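You operate a simulated robot arm through the tools that you are given. There is no shell and no other tool.

You are at the controls of a simulated robot arm. One attempt, no reset.

TASK
Set a snap on both dots of the red wallet.
Fine: Then lay it in the green tray; leave the press slide out and nothing under the ram.

It is judged by the outcome, as a careful person would: the job done as asked, and still so three seconds after it is handed in. It fails if anything else is knocked over, pushed out of place, dropped, spilled or broken.

THE ROBOT
A 7-joint arm with a two-finger parallel gripper, fixed in place. Base frame: the origin is at the foot of the arm, x ahead of it, y to its left, z up; the work surface is at about z = 800. Readings come in mm, rad, newtons and seconds.
Its first joint turns from -2.897 to 2.897 rad. Payload 4.4 kg.
The TCP is the grasp point between the finger pads, 23 mm short of the fingertips. In the tool frame z runs along the fingers and y along their closing line. Largest opening 94 mm; finger width 38, thickness 10; the body of the gripper, 54 by 96 mm, starts 39 mm behind the TCP.
Orientation is that of the tool frame in the base frame, as a unit quaternion [x, y, z, w]. With the fingers straight down and closing along the base's y, the tool's x points along the base's -x, its y along +y and its z along -z.

THE INTERFACE
- The arm moves only by the tool play_rows. Its argument "motion" is a list of rows, each a list of 2 entries, a list of its own where there are three numbers: the shift along the base's x, y, z in units of 30 mm (1.0 is 30 mm), then the turn, a rotation vector about the base's x, y, z in units of 8 degrees (1.0 is 8 degrees). In form: [[[tx, ty, tz], [rx, ry, rz]], ...]. A call has 1 to 20 rows; each row shifts and turns the commanded pose from where the row before left it. "grip" is the finger opening in mm, from 0 to 94, set as the call begins (left out, the last holds). A call with a number of a shift or a turn outside -1 to 1 is refused whole. A row lasts 0.2 s, in which the tool goes at most 50 mm and 0.15 rad; a call with a longer step from one row to the next is refused whole, and so is a gripper value outside its range. Where a pose cannot be reached the arm comes as near as it can. A force on the tool above 90 N (or 10 N above the force at the start of the call, whichever is more), or a blocked arm, ends the call early, and 0.2 s more pass. The fingers move at their own pace (about 72 mm/s each) and stop on an object; they squeeze with about 33 N. The grip force told is the motor's: it shows also when the fingers shut on nothing. Time passes only in rows, and 0.2 s behind the last, so rows that do not move let the fingers close. It gives the time, the measured TCP pose, the force on the tool (base axes), the opening and the grip force at its end, in the units of the frame above (readings bear some noise), with the torque about the TCP (base axes, N m) and any sound that the robot's microphone picked up, and new pictures: "pictures" is both (left out), scene, wrist or none.
- Cameras (640 x 400 px; columns grow to the right, rows downward): "scene" is fixed at [58.5, -643.1, 1381.5]; the picture's right is [0.68, -0.73, 0.00], its down [-0.17, -0.16, -0.97] and it looks along [0.71, 0.67, -0.24] (base axes); focal length 318 px, centre (320, 200). "wrist" rides on the gripper at [86, 16, -74] in the tool frame; the picture's right is [-0.18, 0.98, 0.00], its down [-0.58, -0.11, -0.81] and it looks along [-0.79, -0.15, 0.59] (tool axes); focal length 243 px, centre (320, 200). There is no depth. A picture from a camera that has moved, and an enlarged one, comes with that camera's place and axes in the base frame and with its lens. The place of the scene camera against the robot may be out by one fixed shift of up to 18 mm in any direction.
- close_up(camera, box): a new picture of the part [left, top, right, bottom] of that camera's present view, enlarged. The clock stands still meanwhile.
- job_done(): hands the job in; it is judged then, once.

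Nothing tells you positions but the pictures and the camera data. Unless the task says otherwise, let go and move clear before handing in.

The tools are called after ">>>" as name(argument=value, ...) on one line, values as JSON. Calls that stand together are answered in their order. play_rows: Moves the arm, as the interface text tells. Its arguments: {"type":"object","properties":{"motion":{"type":"array"},"grip":{"type":"number"},"pictures":{"type":"string","enum":["both","scene","wrist","none"]}},"required":["motion"]} The other tools are called the same way: close_up (camera, box) takes an enlarged picture of a part of a camera's view; job_done () hands the job in.

At the start:

```text
time: 0.0
eef_pos: [723.0, 377.3, 1344.3]
ee_rot: [0.0, 1.0, 0.0, 0.0]
contact_force: [0.4, -0.2, 0.4]
torque: [-0.05, 0.01, 0.01]
finger_gap: 93.8
gripper_force: 0.2
```

scene: 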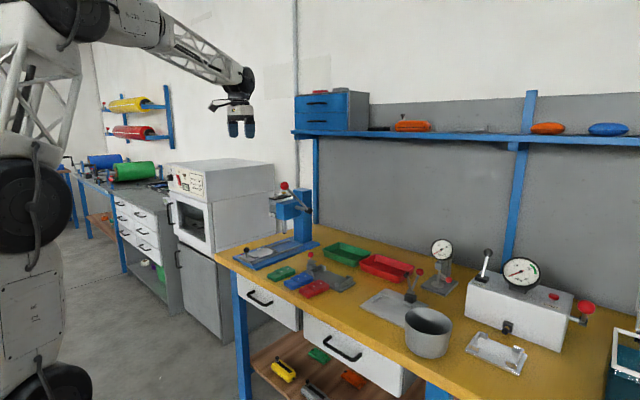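
wrist: 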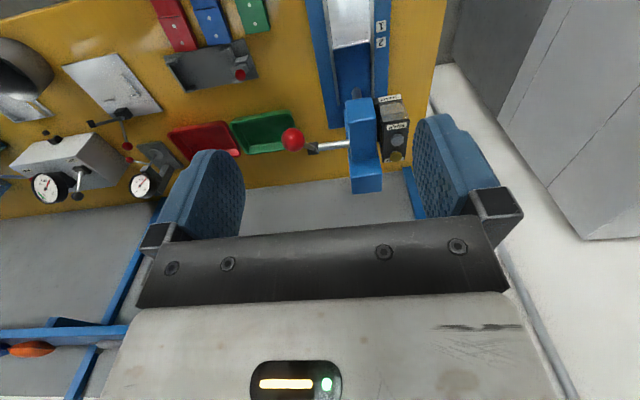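

I see a yellow bench with a blue snap press (lever with a red knob), red, blue and green wallets, and green and red trays behind them. I'll look closer at these before moving.

>>> close_up(camera="scene", box=[210, 170, 450, 320])

>>> close_up(camera="scene", box=[220, 170, 340, 245])

>>> close_up(camera="wrist", box=[120, 0, 440, 200])

>>> close_up(camera="wrist", box=[290, 0, 430, 200])

```text
2.67 times, centred on (330, 245) of scene
camera zoom: at [58.5, -643.1, 1381.5], right [0.68, -0.73, 0.0], down [-0.17, -0.16, -0.97], along [0.71, 0.67, -0.24], focal length 848 px, centre (293, 80)
```

zoom: 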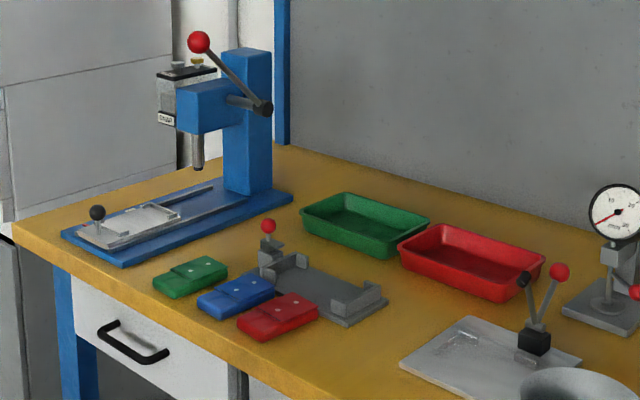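

```text
5.33 times, centred on (280, 208) of scene
camera zoom: at [58.5, -643.1, 1381.5], right [0.68, -0.73, 0.0], down [-0.17, -0.16, -0.97], along [0.71, 0.67, -0.24], focal length 1696 px, centre (533, 160)
```

zoom: 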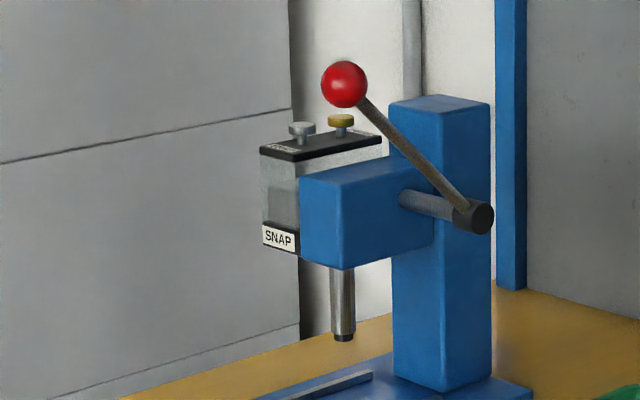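

```text
2.00 times, centred on (280, 100) of wrist
camera zoom: at [636.6, 394.8, 1418.4], right [0.18, 0.98, 0.0], down [0.58, -0.11, 0.81], along [0.79, -0.15, -0.59], focal length 485 px, centre (400, 400)
```

zoom: 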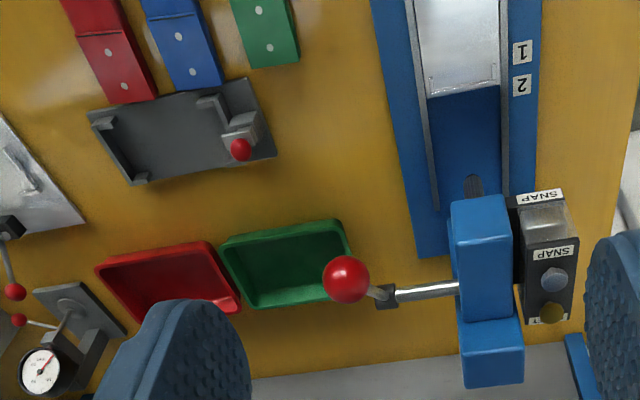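

```text
2.00 times, centred on (360, 100) of wrist
camera zoom: at [636.6, 394.8, 1418.4], right [0.18, 0.98, 0.0], down [0.58, -0.11, 0.81], along [0.79, -0.15, -0.59], focal length 485 px, centre (240, 400)
```

zoom: 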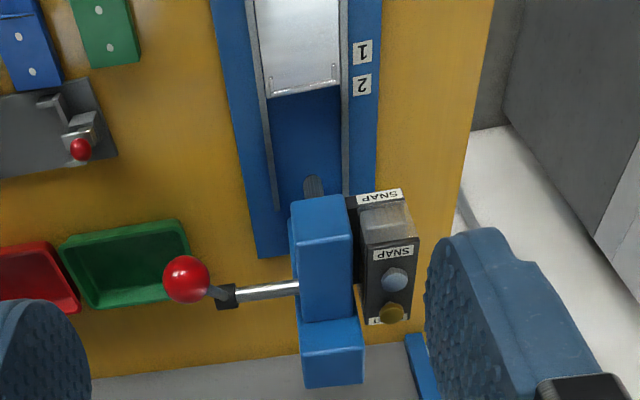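

The press head, its lever (knob near [865, 310, 1130]) and the slide pulled out toward me are all visible. I'll back the arm off and lower it to look at the press, magazine and slide from the front.

>>> play_rows(motion=[[[-1, 0, -0.9], [0, 0, 0]], [[-1, 0, -0.9], [0, 0, 0]], [[-1, 0, -0.9], [0, 0, 0]], [[-1, 0, -0.9], [0, 0, 0]], [[-1, 0, -0.9], [0, 0, 0]], [[-1, 0, -0.9], [0, 0, 0]], [[-1, 0, -0.9], [0, 0, 0]]])

```text
time: 1.6
eef_pos: [514.8, 378.6, 1154.1]
ee_rot: [0.0, 1.0, 0.0, 0.0]
contact_force: [-0.3, -0.1, -0.4]
torque: [-0.01, 0.0, -0.01]
finger_gap: 94.2
gripper_force: 0.0
camera wrist: at [427.2, 395.0, 1229.3], right [0.18, 0.98, 0.0], down [0.58, -0.11, 0.81], along [0.79, -0.15, -0.59], focal length 243 px, centre (320, 200)
```

scene: 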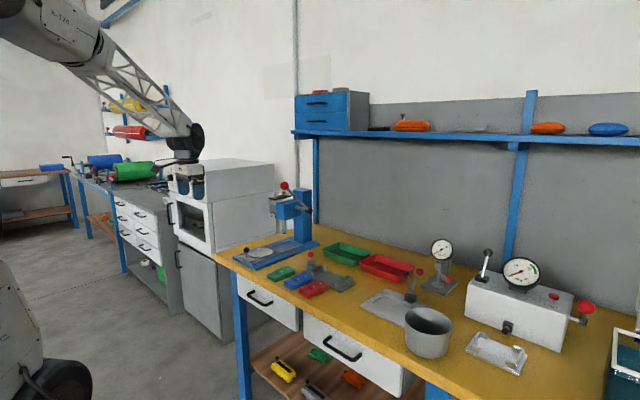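
wrist: 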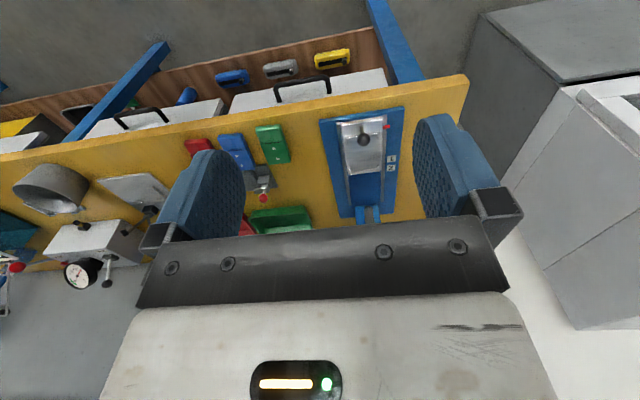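

The carriage is now in view. I'll zoom in on it.

>>> close_up(camera="wrist", box=[300, 90, 430, 225])

>>> close_up(camera="wrist", box=[180, 100, 320, 240])

>>> close_up(camera="scene", box=[225, 225, 325, 290])

```text
2.96 times, centred on (365, 158) of wrist
camera zoom: at [427.2, 395.0, 1229.3], right [0.18, 0.98, 0.0], down [0.58, -0.11, 0.81], along [0.79, -0.15, -0.59], focal length 719 px, centre (187, 326)
```

zoom: 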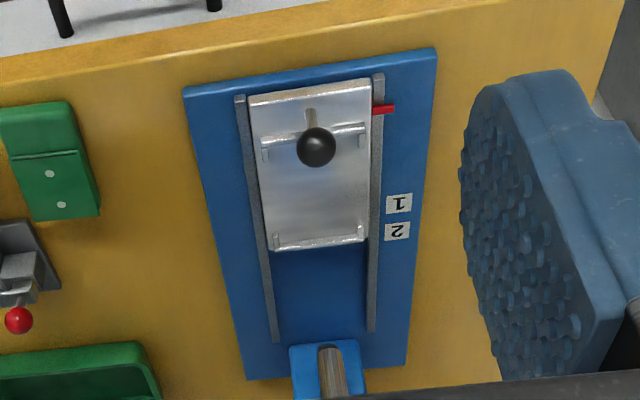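

```text
2.86 times, centred on (250, 170) of wrist
camera zoom: at [427.2, 395.0, 1229.3], right [0.18, 0.98, 0.0], down [0.58, -0.11, 0.81], along [0.79, -0.15, -0.59], focal length 693 px, centre (520, 286)
```

zoom: 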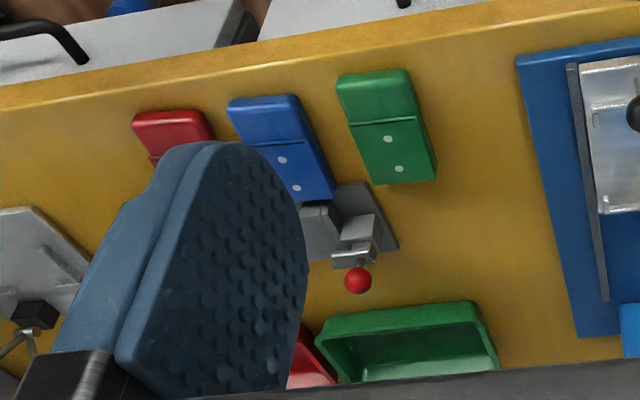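

```text
6.15 times, centred on (275, 258) of scene
camera zoom: at [58.5, -643.1, 1381.5], right [0.68, -0.73, 0.0], down [-0.17, -0.16, -0.97], along [0.71, 0.67, -0.24], focal length 1957 px, centre (597, -154)
```

zoom: 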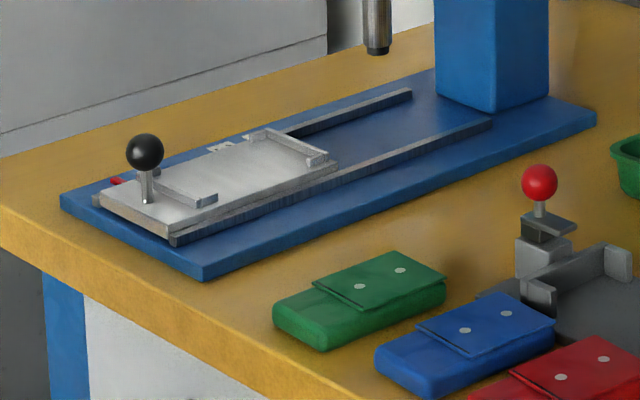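

The slide carriage has a red pointer and marks 1 and 2 on the base. The red wallet's dots should go toward the far (+x) fence. Next I'll go up for a close look at the head, the "SNAP" magazine and its two buttons.

>>> play_rows(motion=[[[0.5, 0, 0.8], [0, 0, 0]], [[1, 0.15, 0.8], [0, 0, 0]], [[1, 0.15, 0.8], [0, 0, 0]], [[1, 0.15, 0.5], [0, 0, 0]], [[1, 0.15, 0.5], [0, 0, 0]], [[1, 0.15, 0], [0, 0, 0]], [[1, 0.15, 0], [0, 0, 0]], [[1, 0.15, 0], [0, 0, 0]], [[1, 0.15, 0], [0, 0, 0]], [[1, 0.15, 0], [0, 0, 0]], [[1, 0.15, 0], [0, 0, 0]]])

```text
time: 4.0
eef_pos: [827.2, 424.2, 1256.2]
ee_rot: [0.0, 1.0, 0.0, 0.0]
contact_force: [-2.0, 0.2, 0.7]
torque: [0.03, -0.03, 0.04]
finger_gap: 93.8
gripper_force: 0.1
camera wrist: at [741.4, 440.9, 1332.1], right [0.18, 0.98, 0.0], down [0.58, -0.11, 0.81], along [0.79, -0.15, -0.59], focal length 243 px, centre (320, 200)
```

scene: 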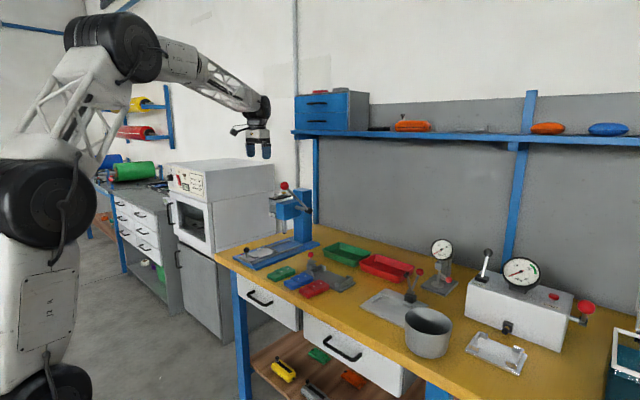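
wrist: 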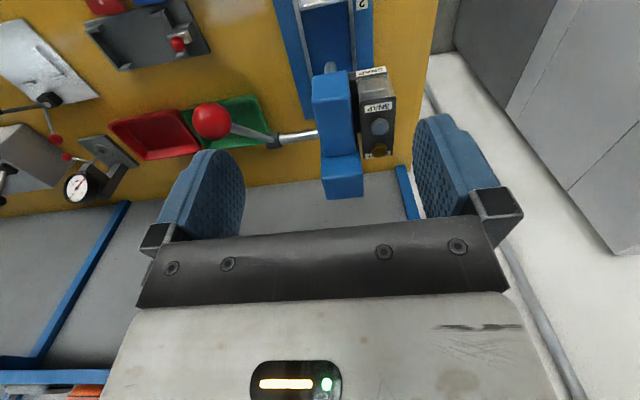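

>>> close_up(camera="wrist", box=[300, 40, 420, 170])

>>> close_up(camera="wrist", box=[340, 60, 404, 165])

>>> close_up(camera="scene", box=[262, 180, 312, 212])

```text
3.08 times, centred on (360, 105) of wrist
camera zoom: at [741.4, 440.9, 1332.1], right [0.18, 0.98, 0.0], down [0.58, -0.11, 0.81], along [0.79, -0.15, -0.59], focal length 746 px, centre (197, 492)
```

zoom: 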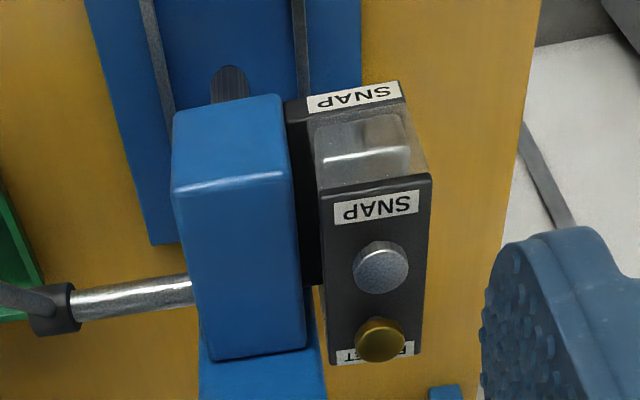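

```text
3.81 times, centred on (372, 112) of wrist
camera zoom: at [741.4, 440.9, 1332.1], right [0.18, 0.98, 0.0], down [0.58, -0.11, 0.81], along [0.79, -0.15, -0.59], focal length 924 px, centre (122, 533)
```

zoom: 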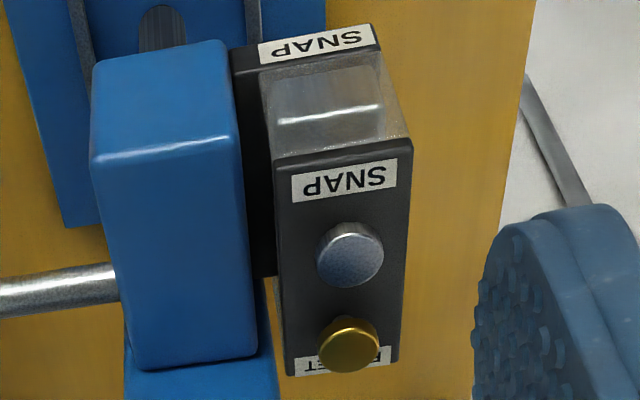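

```text
12.50 times, centred on (287, 196) of scene
camera zoom: at [58.5, -643.1, 1381.5], right [0.68, -0.73, 0.0], down [-0.17, -0.16, -0.97], along [0.71, 0.67, -0.24], focal length 3975 px, centre (732, 250)
```

zoom: 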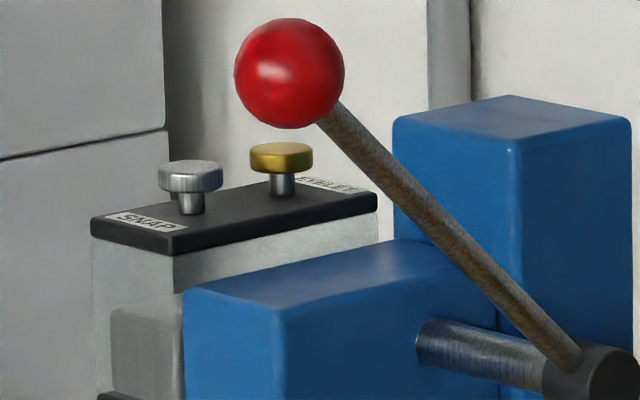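

The magazine has two plungers: silver for SNAP (front) and gold for EYELET (rear). I only want the silver one, most likely once per stroke. Next I'll measure the carriage nest from a closer, more overhead view.

>>> play_rows(motion=[[[-0.8, 0, -0.3], [0, 0, 0]], [[-0.8, 0, -0.8], [0, 0, 0]], [[-0.8, 0.05, -0.9], [0, 0, 0]], [[-0.3, 0.1, -0.9], [0, 0, 0]], [[0, 0.1, -0.9], [0, 0, 0]], [[0, 0, -0.9], [0, 0, 0]], [[0, 0, -0.9], [0, 0, 0]], [[0, 0, -0.9], [0, 0, 0]], [[0, 0, -0.9], [0, 0, 0]], [[0, 0, -0.9], [0, 0, 0]]], pictures="wrist")

>>> close_up(camera="wrist", box=[220, 0, 440, 190])

```text
time: 6.2
eef_pos: [744.8, 429.8, 1007.4]
ee_rot: [0.0, 1.0, 0.0, 0.0]
contact_force: [-0.1, -0.7, 0.3]
torque: [0.0, -0.02, 0.0]
finger_gap: 94.0
gripper_force: 0.0
camera wrist: at [659.9, 447.2, 1083.3], right [0.18, 0.98, 0.0], down [0.58, -0.11, 0.81], along [0.79, -0.15, -0.59], focal length 243 px, centre (320, 200)
```

wrist: 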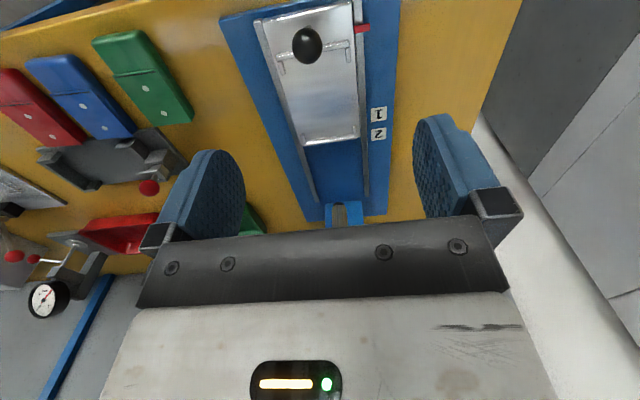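

```text
2.11 times, centred on (330, 95) of wrist
camera zoom: at [659.9, 447.2, 1083.3], right [0.18, 0.98, 0.0], down [0.58, -0.11, 0.81], along [0.79, -0.15, -0.59], focal length 511 px, centre (299, 421)
```

zoom: 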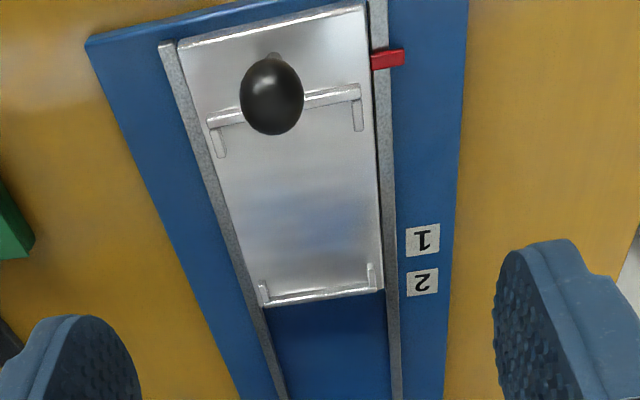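

>>> close_up(camera="wrist", box=[260, 0, 390, 80])

>>> close_up(camera="wrist", box=[280, 80, 410, 160])

>>> close_up(camera="wrist", box=[0, 20, 200, 150])

```text
4.92 times, centred on (325, 40) of wrist
camera zoom: at [659.9, 447.2, 1083.3], right [0.18, 0.98, 0.0], down [0.58, -0.11, 0.81], along [0.79, -0.15, -0.59], focal length 1194 px, centre (295, 988)
```

zoom: 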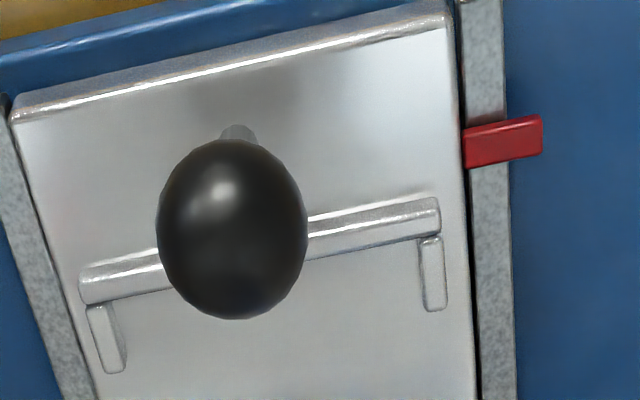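

```text
4.92 times, centred on (345, 120) of wrist
camera zoom: at [659.9, 447.2, 1083.3], right [0.18, 0.98, 0.0], down [0.58, -0.11, 0.81], along [0.79, -0.15, -0.59], focal length 1194 px, centre (197, 594)
```

zoom: 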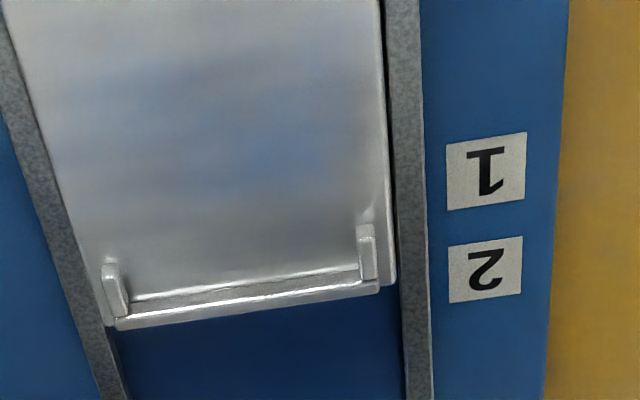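

```text
3.08 times, centred on (100, 85) of wrist
camera zoom: at [659.9, 447.2, 1083.3], right [0.18, 0.98, 0.0], down [0.58, -0.11, 0.81], along [0.79, -0.15, -0.59], focal length 746 px, centre (997, 554)
```

zoom: 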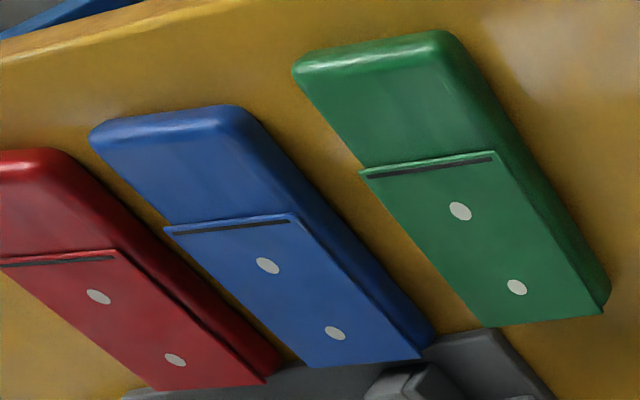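

The nest measures about 108 × 64 mm, centred near [818, 420], with the pointer about 103 mm short of mark 1. Next I'll go above the red wallet to measure it.

>>> play_rows(motion=[[[-0.15, -0.92, 0], [0, 0, 0]], [[-0.15, -0.92, 0], [0, 0, 0]], [[-0.15, -0.92, 0], [0, 0, 0]], [[-0.15, -0.92, 0], [0, 0, 0]], [[-0.15, -0.92, 0], [0, 0, 0]], [[-0.15, -0.92, 0], [0, 0, 0]], [[-0.15, -0.92, 0], [0, 0, 0]], [[-0.15, -0.92, 0], [0, 0, 0]], [[-0.15, -0.92, 0], [0, 0, 0]], [[-0.15, -0.92, 0], [0, 0, 0]], [[-0.15, -0.92, 0], [0, 0, 0]], [[-0.15, -0.92, 0], [0, 0, 0]], [[-0.15, -0.92, 0], [0, 0, 0]]], pictures="wrist")

>>> close_up(camera="wrist", box=[240, 30, 400, 130])

>>> close_up(camera="wrist", box=[220, 90, 440, 228])

```text
time: 9.0
eef_pos: [688.0, 71.6, 1006.9]
ee_rot: [0.0, 1.0, 0.0, 0.0]
contact_force: [-0.6, 0.4, -0.4]
torque: [0.01, 0.01, 0.0]
finger_gap: 94.0
gripper_force: 0.0
camera wrist: at [602.2, 87.8, 1082.1], right [0.18, 0.98, 0.0], down [0.58, -0.11, 0.81], along [0.79, -0.15, -0.59], focal length 243 px, centre (320, 200)
```

wrist: 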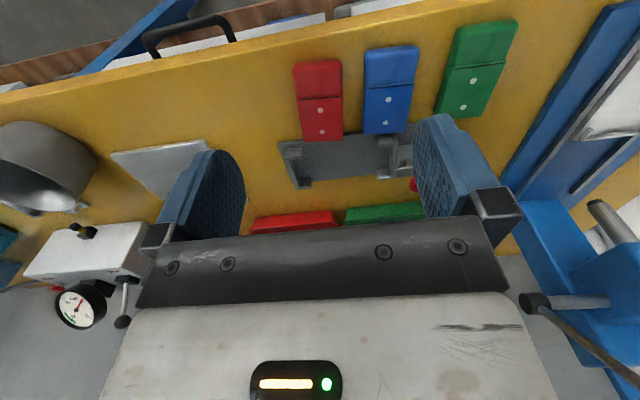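

```text
4.00 times, centred on (320, 80) of wrist
camera zoom: at [602.2, 87.8, 1082.1], right [0.18, 0.98, 0.0], down [0.58, -0.11, 0.81], along [0.79, -0.15, -0.59], focal length 970 px, centre (320, 680)
```

zoom: 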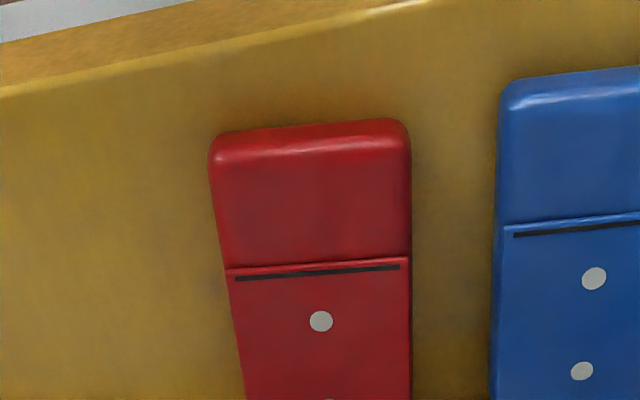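

```text
2.90 times, centred on (330, 159) of wrist
camera zoom: at [602.2, 87.8, 1082.1], right [0.18, 0.98, 0.0], down [0.58, -0.11, 0.81], along [0.79, -0.15, -0.59], focal length 703 px, centre (291, 319)
```

zoom: 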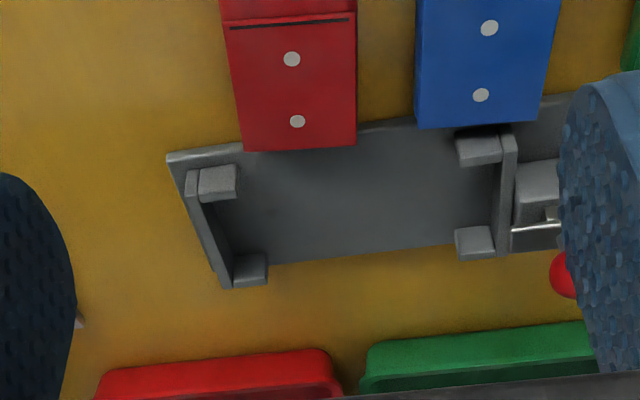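

The red wallet is centred near [770.5, 57], with a yaw of about −6.5°, a width of about 54 mm and its top at z≈821. I'll align the gripper above it and check before descending.

>>> play_rows(motion=[[[0.55, -0.094, -0.85], [0, 0, -0.2]], [[0.55, -0.094, -0.85], [0, 0, -0.2]], [[0.55, -0.094, -0.85], [0, 0, -0.2]], [[0.55, -0.094, -0.85], [0, 0, -0.21]], [[0.55, -0.094, -0.85], [0, 0, 0]]], grip=70)

>>> close_up(camera="scene", box=[260, 240, 360, 305])

>>> close_up(camera="wrist", box=[220, 0, 440, 200])

```text
time: 10.2
eef_pos: [770.7, 56.8, 879.4]
ee_rot: [0.057, 0.998, 0.0, 0.0]
contact_force: [0.2, 0.9, 0.0]
torque: [0.0, -0.01, -0.03]
finger_gap: 70.0
gripper_force: 0.0
camera wrist: at [687.4, 83.6, 955.0], right [0.29, 0.96, 0.0], down [0.56, -0.17, 0.81], along [0.77, -0.24, -0.59], focal length 243 px, centre (320, 200)
```

scene: 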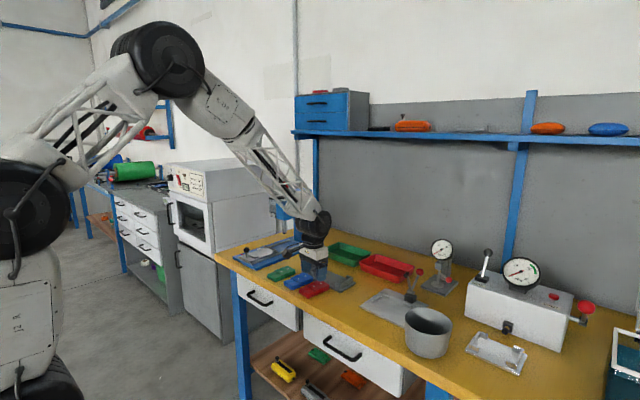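
wrist: 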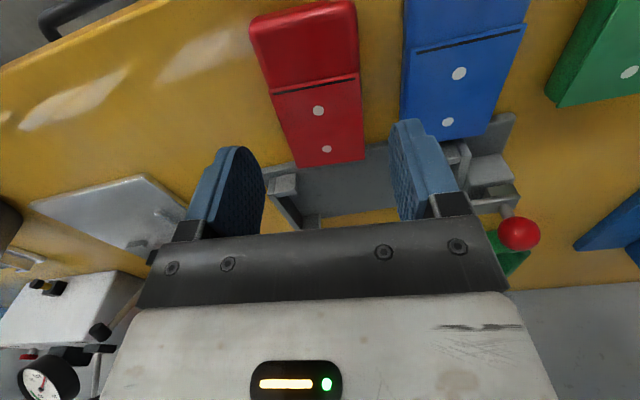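

```text
6.15 times, centred on (310, 272) of scene
camera zoom: at [58.5, -643.1, 1381.5], right [0.68, -0.73, 0.0], down [-0.17, -0.16, -0.97], along [0.71, 0.67, -0.24], focal length 1957 px, centre (382, -246)
```

zoom: 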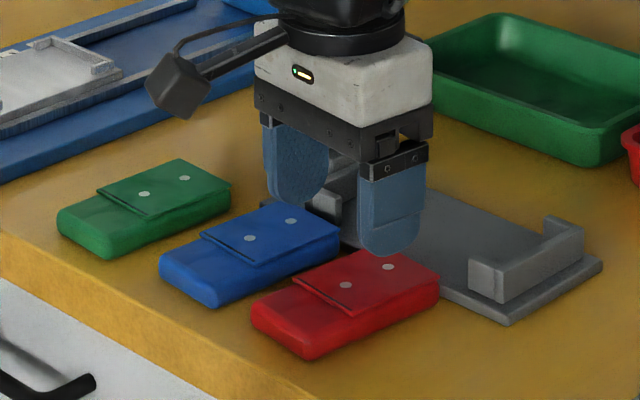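

```text
2.00 times, centred on (330, 100) of wrist
camera zoom: at [687.4, 83.6, 955.0], right [0.29, 0.96, 0.0], down [0.56, -0.17, 0.81], along [0.77, -0.24, -0.59], focal length 485 px, centre (300, 400)
```

zoom: 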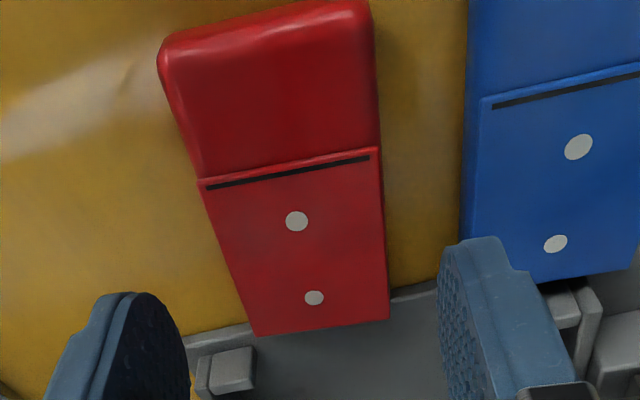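

The alignment checks out: the dots fall where predicted and the fingers straddle the wallet. I'll descend and grip.

>>> play_rows(motion=[[[0, 0, -0.6], [0, 0, 0]], [[0, 0, -0.6], [0, 0, 0]], [[0, 0, -0.5], [0, 0, 0]], [[0, 0, 0], [0, 0, 0]]], pictures="both")

>>> close_up(camera="scene", box=[260, 240, 360, 305])

```text
time: 11.2
eef_pos: [769.6, 56.5, 829.2]
ee_rot: [0.057, 0.998, 0.0, 0.0]
contact_force: [-0.9, -0.3, 0.3]
torque: [-0.02, 0.01, 0.0]
finger_gap: 70.2
gripper_force: 0.1
camera wrist: at [686.5, 83.8, 903.6], right [0.29, 0.96, 0.0], down [0.57, -0.17, 0.81], along [0.77, -0.24, -0.59], focal length 243 px, centre (320, 200)
```

scene: 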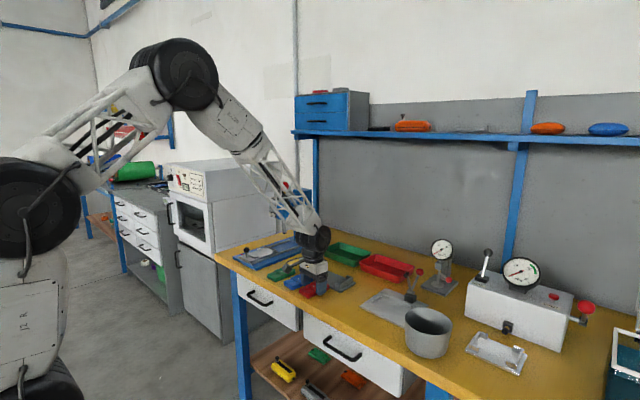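
wrist: 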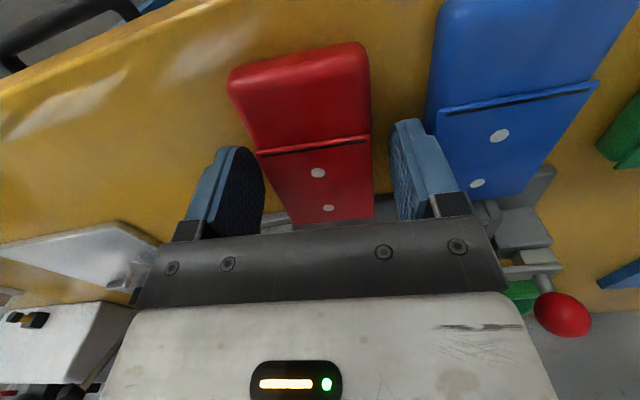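

```text
6.15 times, centred on (310, 272) of scene
camera zoom: at [58.5, -643.1, 1381.5], right [0.68, -0.73, 0.0], down [-0.17, -0.16, -0.97], along [0.71, 0.67, -0.24], focal length 1957 px, centre (382, -246)
```

zoom: 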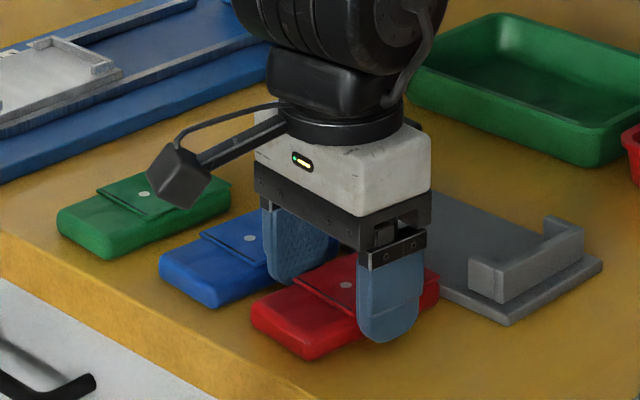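

>>> play_rows(motion=[[[0.02, 0, -0.07], [0, 0, 0]]], pictures="none")

>>> play_rows(motion=[[[0, 0, 0], [0, 0, 0]], [[0, 0, 0], [0, 0, 0]], [[0, 0, 0], [0, 0, 0]]], grip=35)

```text
time: 11.6
eef_pos: [770.1, 57.9, 826.9]
ee_rot: [0.056, 0.998, -0.001, 0.0]
contact_force: [-0.3, 0.4, -0.5]
torque: [0.02, 0.01, -0.02]
finger_gap: 69.8
gripper_force: 0.0
```

```text
time: 12.4
eef_pos: [769.8, 56.4, 826.4]
ee_rot: [0.057, 0.998, -0.001, 0.0]
contact_force: [0.4, 0.0, 0.4]
torque: [0.0, -0.09, 0.0]
finger_gap: 54.8
gripper_force: 33.0
camera wrist: at [687.3, 83.8, 901.8], right [0.29, 0.96, 0.0], down [0.57, -0.17, 0.81], along [0.77, -0.24, -0.59], focal length 243 px, centre (320, 200)
```

scene: 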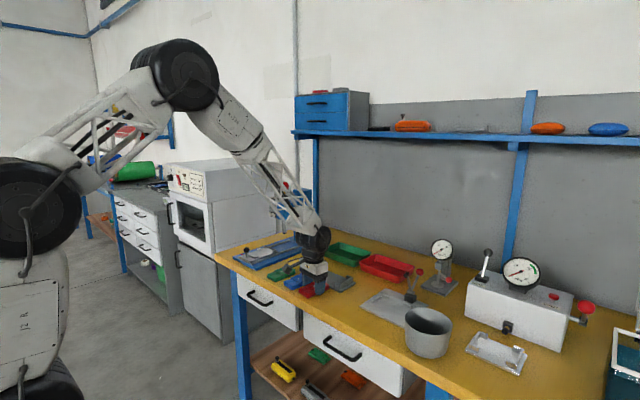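
wrist: 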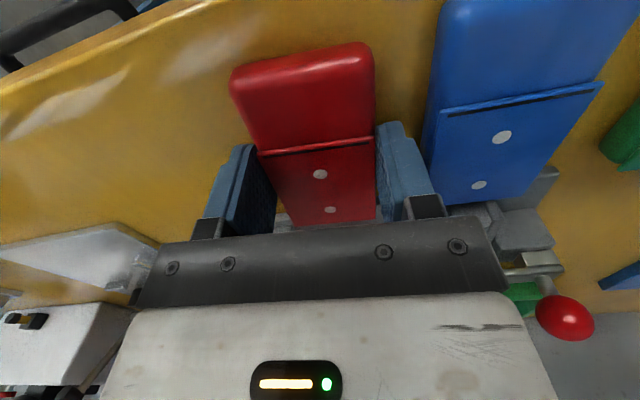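

The wallet is held at a 54.8 mm gap. I'll lift it and carry it around the front of the lever to a point above the nest, staying at low x while I pass the lever knob.

>>> play_rows(motion=[[[0, 0, 0.5], [0, 0, 0]], [[0, 0, 0.9], [0, 0, 0]], [[0, 0, 1], [0, 0, 0]], [[0, 0, 1], [0, 0, 0]], [[-0.3, 0, 1], [0, 0, 0]], [[-0.35, 0.93, 0], [0, 0, 0.2]], [[-0.35, 0.93, 0], [0, 0, 0.2]], [[-0.35, 0.93, 0], [0, 0, 0.2]], [[-0.35, 0.93, 0], [0, 0, 0.21]], [[0, 0.93, 0], [0, 0, 0]], [[0, 0.93, 0], [0, 0, 0]], [[0, 0.93, 0], [0, 0, 0]], [[0, 0.93, 0], [0, 0, 0]], [[0, 0.93, 0], [0, 0, 0]], [[0, 0.93, 0], [0, 0, 0]], [[0, 0.93, 0], [0, 0, 0]], [[0, 0.93, 0], [0, 0, 0]], [[0, 0.93, 0], [0, 0, 0]]])

```text
time: 16.2
eef_pos: [719.5, 419.4, 958.9]
ee_rot: [0.0, 1.0, 0.0, 0.0]
contact_force: [0.3, 0.3, -0.1]
torque: [0.0, 0.02, 0.03]
finger_gap: 54.9
gripper_force: 32.4
camera wrist: at [633.6, 437.6, 1034.0], right [0.18, 0.98, 0.0], down [0.58, -0.11, 0.81], along [0.79, -0.15, -0.59], focal length 243 px, centre (320, 200)
```

scene: 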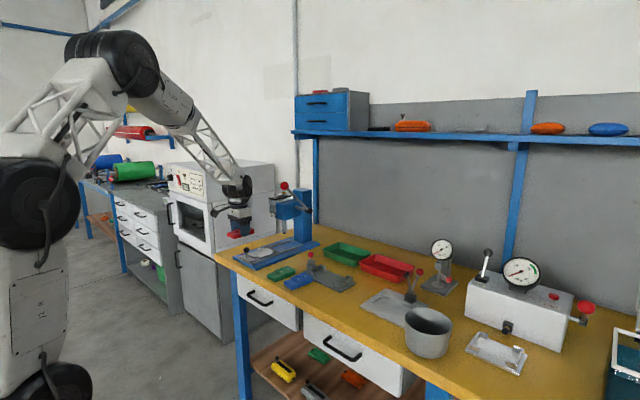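
wrist: 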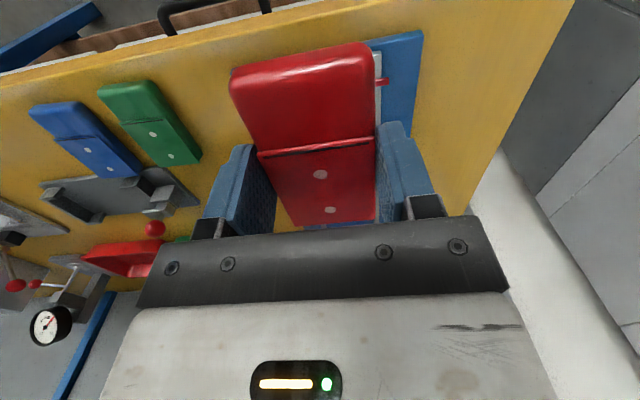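

>>> close_up(camera="wrist", box=[220, 30, 400, 230])

>>> close_up(camera="wrist", box=[250, 140, 390, 230])

>>> close_up(camera="scene", box=[205, 175, 325, 275])

```text
2.00 times, centred on (310, 130) of wrist
camera zoom: at [633.6, 437.6, 1034.0], right [0.18, 0.98, 0.0], down [0.58, -0.11, 0.81], along [0.79, -0.15, -0.59], focal length 485 px, centre (340, 340)
```

zoom: 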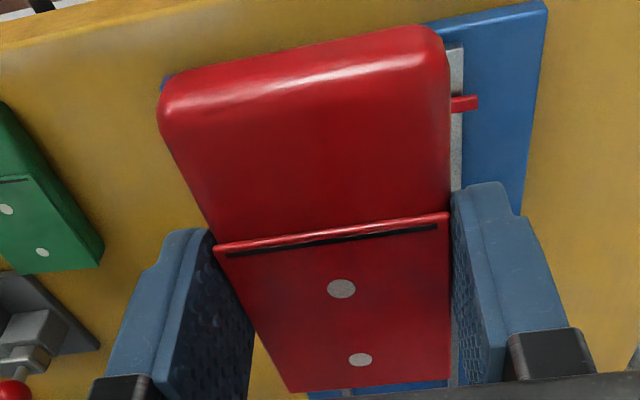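

```text
4.44 times, centred on (320, 185) of wrist
camera zoom: at [633.6, 437.6, 1034.0], right [0.18, 0.98, 0.0], down [0.58, -0.11, 0.81], along [0.79, -0.15, -0.59], focal length 1078 px, centre (320, 267)
```

zoom: 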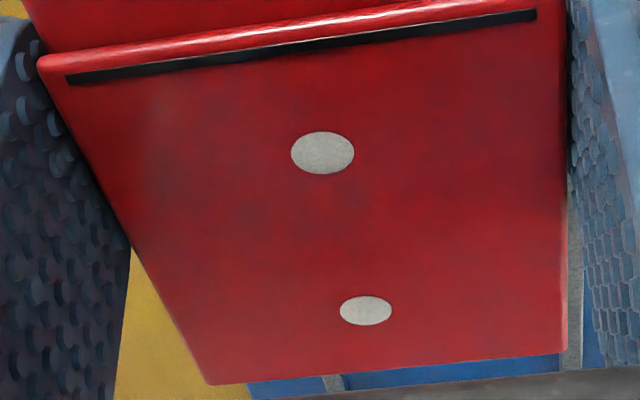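

```text
4.00 times, centred on (265, 225) of scene
camera zoom: at [58.5, -643.1, 1381.5], right [0.68, -0.73, 0.0], down [-0.17, -0.16, -0.97], along [0.71, 0.67, -0.24], focal length 1272 px, centre (540, 100)
```

zoom: 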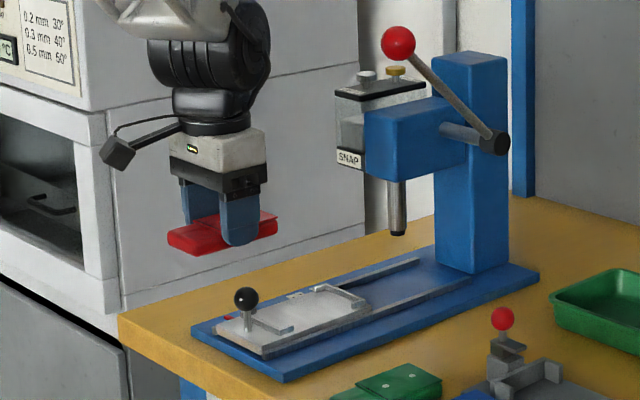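

The wallet is held square, with the dots at about +1 and +32 mm and the far end at +48 mm from the TCP. I'll move in above the nest and lower to just above the fences.

>>> play_rows(motion=[[[0.85, 0.03, 0], [0, 0, 0]], [[0.85, 0, 0], [0, 0, 0]], [[0.85, 0, 0], [0, 0, 0]], [[0.8, 0, -0.3], [0, 0, 0]], [[0, 0, -0.7], [0, 0, 0]], [[0, 0, -0.7], [0, 0, 0]], [[0, 0, -0.7], [0, 0, 0]], [[0, 0, -0.6], [0, 0, 0]], [[0, 0, 0], [0, 0, 0]]])

>>> close_up(camera="scene", box=[225, 215, 325, 277])

>>> close_up(camera="wrist", box=[210, 0, 430, 230])

```text
time: 18.2
eef_pos: [821.4, 421.9, 869.0]
ee_rot: [0.001, 1.0, 0.001, 0.0]
contact_force: [-0.8, -1.2, -0.6]
torque: [0.0, -0.02, 0.0]
finger_gap: 55.0
gripper_force: 33.1
camera wrist: at [734.9, 437.8, 943.1], right [0.18, 0.98, 0.0], down [0.58, -0.11, 0.81], along [0.79, -0.15, -0.59], focal length 243 px, centre (320, 200)
```

scene: 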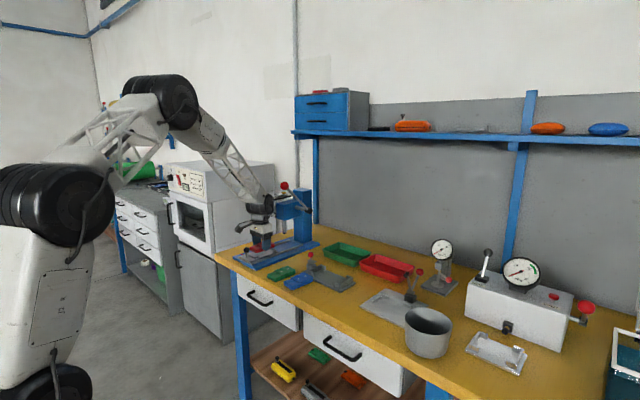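
wrist: 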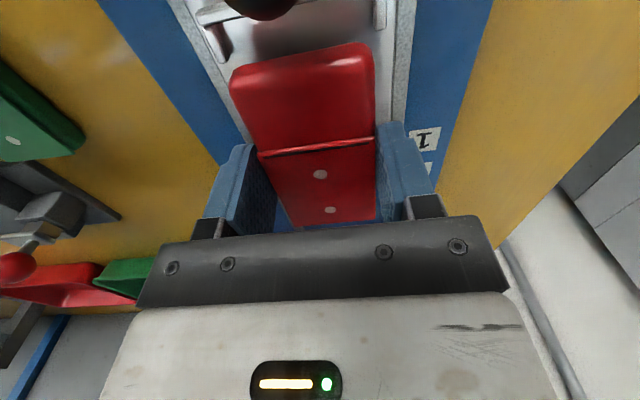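

```text
6.40 times, centred on (275, 246) of scene
camera zoom: at [58.5, -643.1, 1381.5], right [0.68, -0.73, 0.0], down [-0.17, -0.16, -0.97], along [0.71, 0.67, -0.24], focal length 2035 px, centre (608, -94)
```

zoom: 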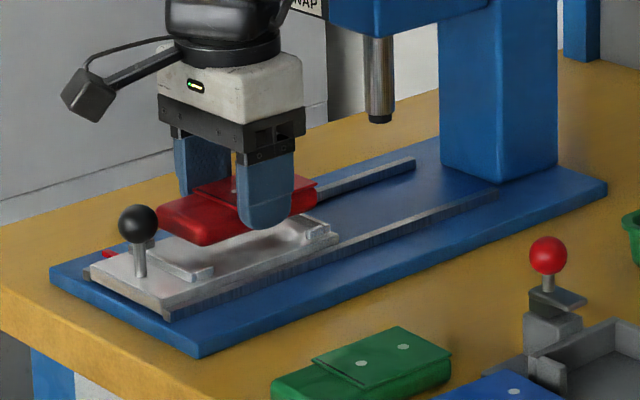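

```text
1.74 times, centred on (320, 115) of wrist
camera zoom: at [734.9, 437.8, 943.1], right [0.18, 0.98, 0.0], down [0.58, -0.11, 0.81], along [0.79, -0.15, -0.59], focal length 422 px, centre (320, 348)
```

zoom: 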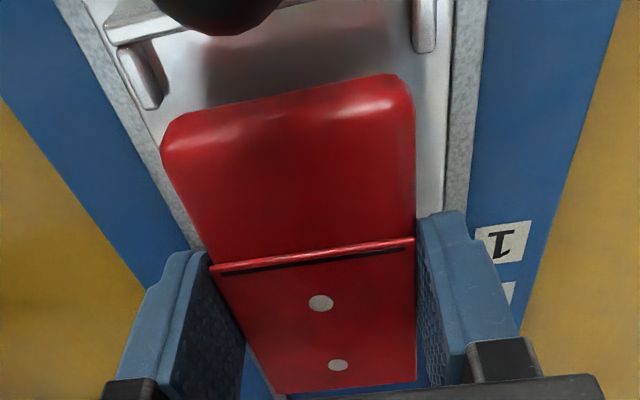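

The wallet sits centred over the nest with a few mm of clearance at each end. I'll lower it gently.

>>> play_rows(motion=[[[0, 0, -0.25], [0, 0, 0]], [[0, 0, -0.25], [0, 0, 0]], [[0, 0, -0.17], [0, 0, 0]], [[0, 0, 0], [0, 0, 0]]])

>>> close_up(camera="scene", box=[235, 225, 305, 269])

```text
time: 19.2
eef_pos: [820.7, 421.3, 849.2]
ee_rot: [0.0, 1.0, 0.001, 0.001]
contact_force: [-1.3, 7.4, 28.5]
torque: [0.16, -0.04, -0.17]
finger_gap: 55.7
gripper_force: 33.2
camera wrist: at [734.7, 438.8, 924.3], right [0.18, 0.98, 0.0], down [0.58, -0.11, 0.81], along [0.79, -0.15, -0.59], focal length 243 px, centre (320, 200)
```

scene: 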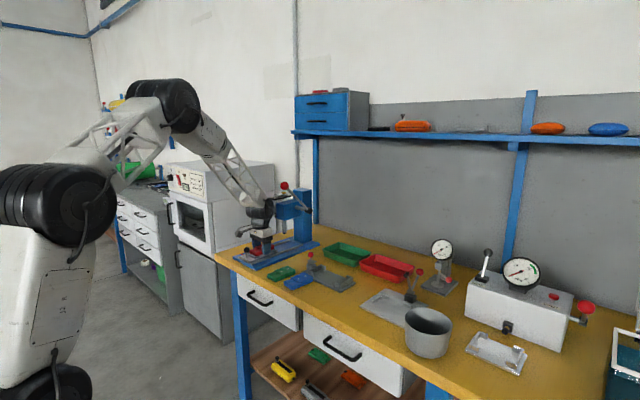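
wrist: 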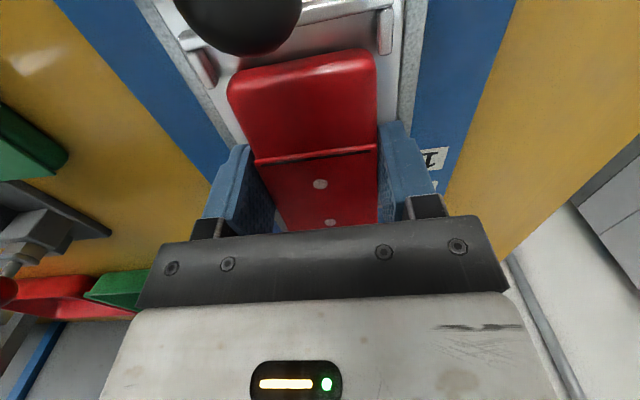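

```text
9.09 times, centred on (270, 247) of scene
camera zoom: at [58.5, -643.1, 1381.5], right [0.68, -0.73, 0.0], down [-0.17, -0.16, -0.97], along [0.71, 0.67, -0.24], focal length 2891 px, centre (774, -227)
```

zoom: 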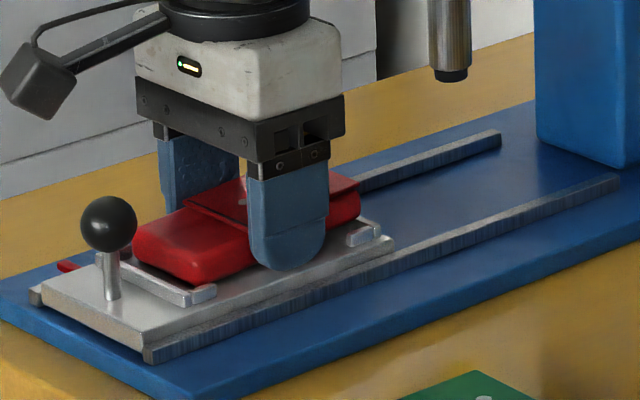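

Contact came at the expected height, so the wallet is on the carriage bed. I'll release, rise slightly and inspect.

>>> play_rows(motion=[[[0, 0, 0], [0, 0, 0]], [[0, 0, 0], [0, 0, 0]]], grip=66, pictures="none")

>>> play_rows(motion=[[[0, 0, 0.3], [0, 0, 0]], [[0, 0, 0.7], [0, 0, 0]], [[-0.3, 0, 0.9], [0, 0, 0]], [[-0.8, 0, 0.9], [0, 0, 0]], [[-0.9, 0, 0.9], [0, 0, 0]], [[-0.9, 0, 0.9], [0, 0, 0]]])

>>> close_up(camera="wrist", box=[240, 0, 440, 180])

>>> close_up(camera="scene", box=[235, 225, 305, 269])

```text
time: 19.8
eef_pos: [821.2, 421.7, 848.7]
ee_rot: [0.0, 1.0, 0.0, 0.0]
contact_force: [-1.6, 15.6, 27.6]
torque: [-0.56, 0.58, -0.34]
finger_gap: 59.3
gripper_force: 0.1
```

```text
time: 21.2
eef_pos: [733.6, 420.6, 985.8]
ee_rot: [0.0, 1.0, -0.001, -0.001]
contact_force: [-0.2, -0.2, -1.0]
torque: [0.0, -0.02, -0.04]
finger_gap: 66.2
gripper_force: 0.1
camera wrist: at [648.3, 437.7, 1060.9], right [0.18, 0.98, 0.0], down [0.58, -0.11, 0.81], along [0.79, -0.15, -0.59], focal length 243 px, centre (320, 200)
```

scene: 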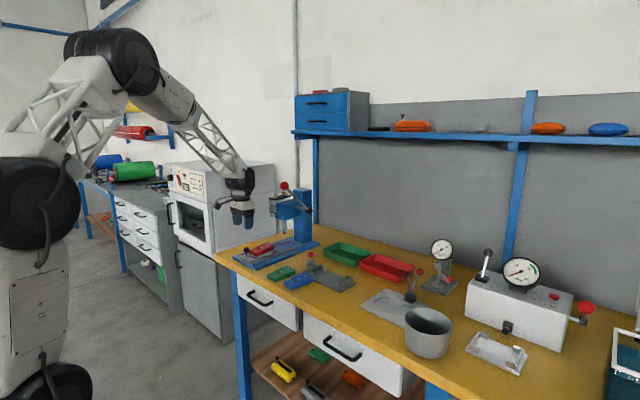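
wrist: 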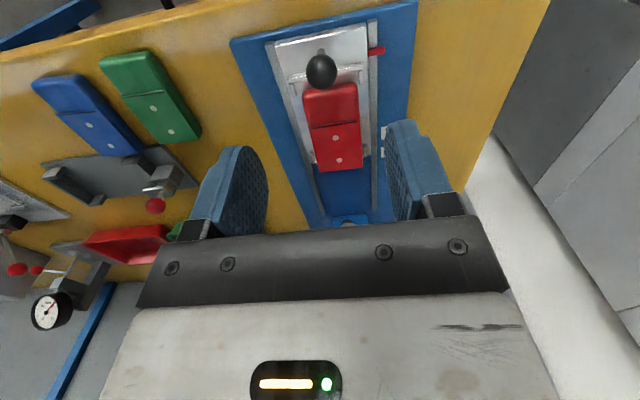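

```text
2.22 times, centred on (340, 90) of wrist
camera zoom: at [648.3, 437.7, 1060.9], right [0.18, 0.98, 0.0], down [0.58, -0.11, 0.81], along [0.79, -0.15, -0.59], focal length 539 px, centre (276, 444)
```

zoom: 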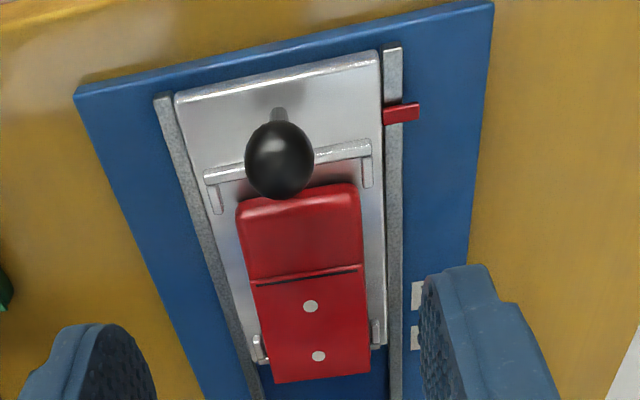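

```text
9.09 times, centred on (270, 247) of scene
camera zoom: at [58.5, -643.1, 1381.5], right [0.68, -0.73, 0.0], down [-0.17, -0.16, -0.97], along [0.71, 0.67, -0.24], focal length 2891 px, centre (774, -227)
```

zoom: 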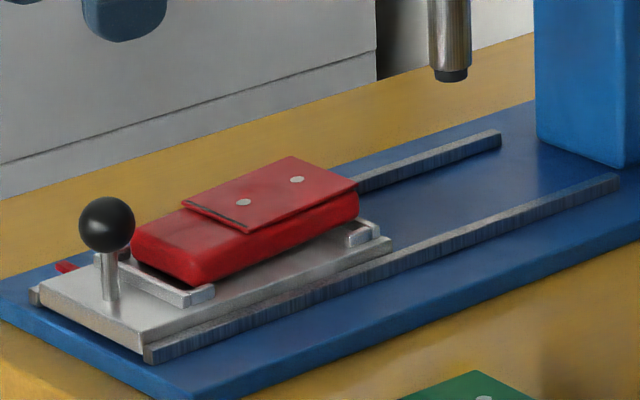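

>>> close_up(camera="wrist", box=[280, 60, 400, 180])

>>> close_up(camera="wrist", box=[295, 110, 395, 180])

>>> close_up(camera="scene", box=[244, 236, 284, 262])

```text
3.33 times, centred on (340, 120) of wrist
camera zoom: at [648.3, 437.7, 1060.9], right [0.18, 0.98, 0.0], down [0.58, -0.11, 0.81], along [0.79, -0.15, -0.59], focal length 809 px, centre (253, 467)
```

zoom: 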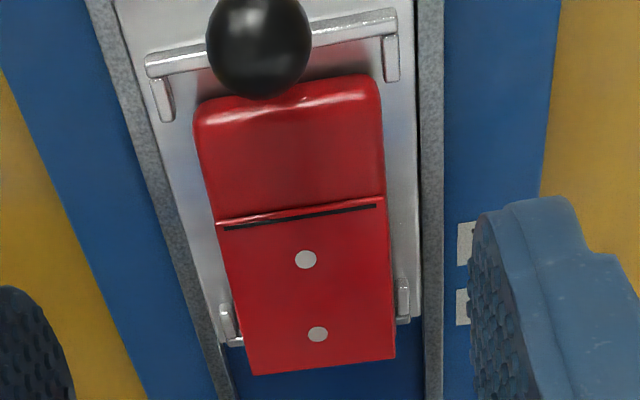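

```text
5.71 times, centred on (345, 145) of wrist
camera zoom: at [648.3, 437.7, 1060.9], right [0.18, 0.98, 0.0], down [0.58, -0.11, 0.81], along [0.79, -0.15, -0.59], focal length 1386 px, centre (177, 514)
```

zoom: 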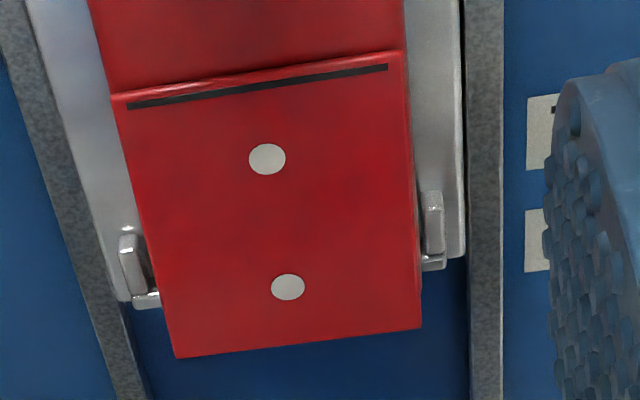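

```text
15.38 times, centred on (264, 249) of scene
camera zoom: at [58.5, -643.1, 1381.5], right [0.68, -0.73, 0.0], down [-0.17, -0.16, -0.97], along [0.71, 0.67, -0.24], focal length 4892 px, centre (1182, -554)
```

zoom: 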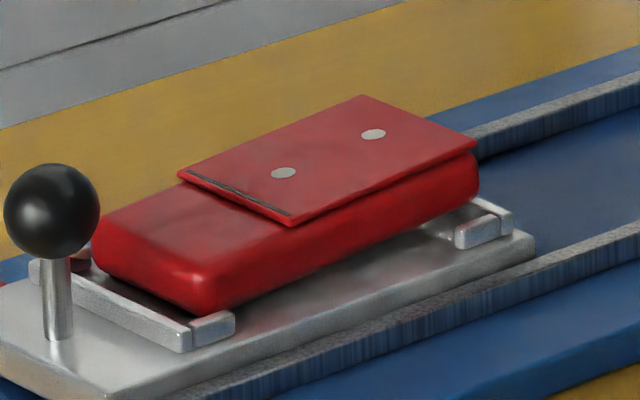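

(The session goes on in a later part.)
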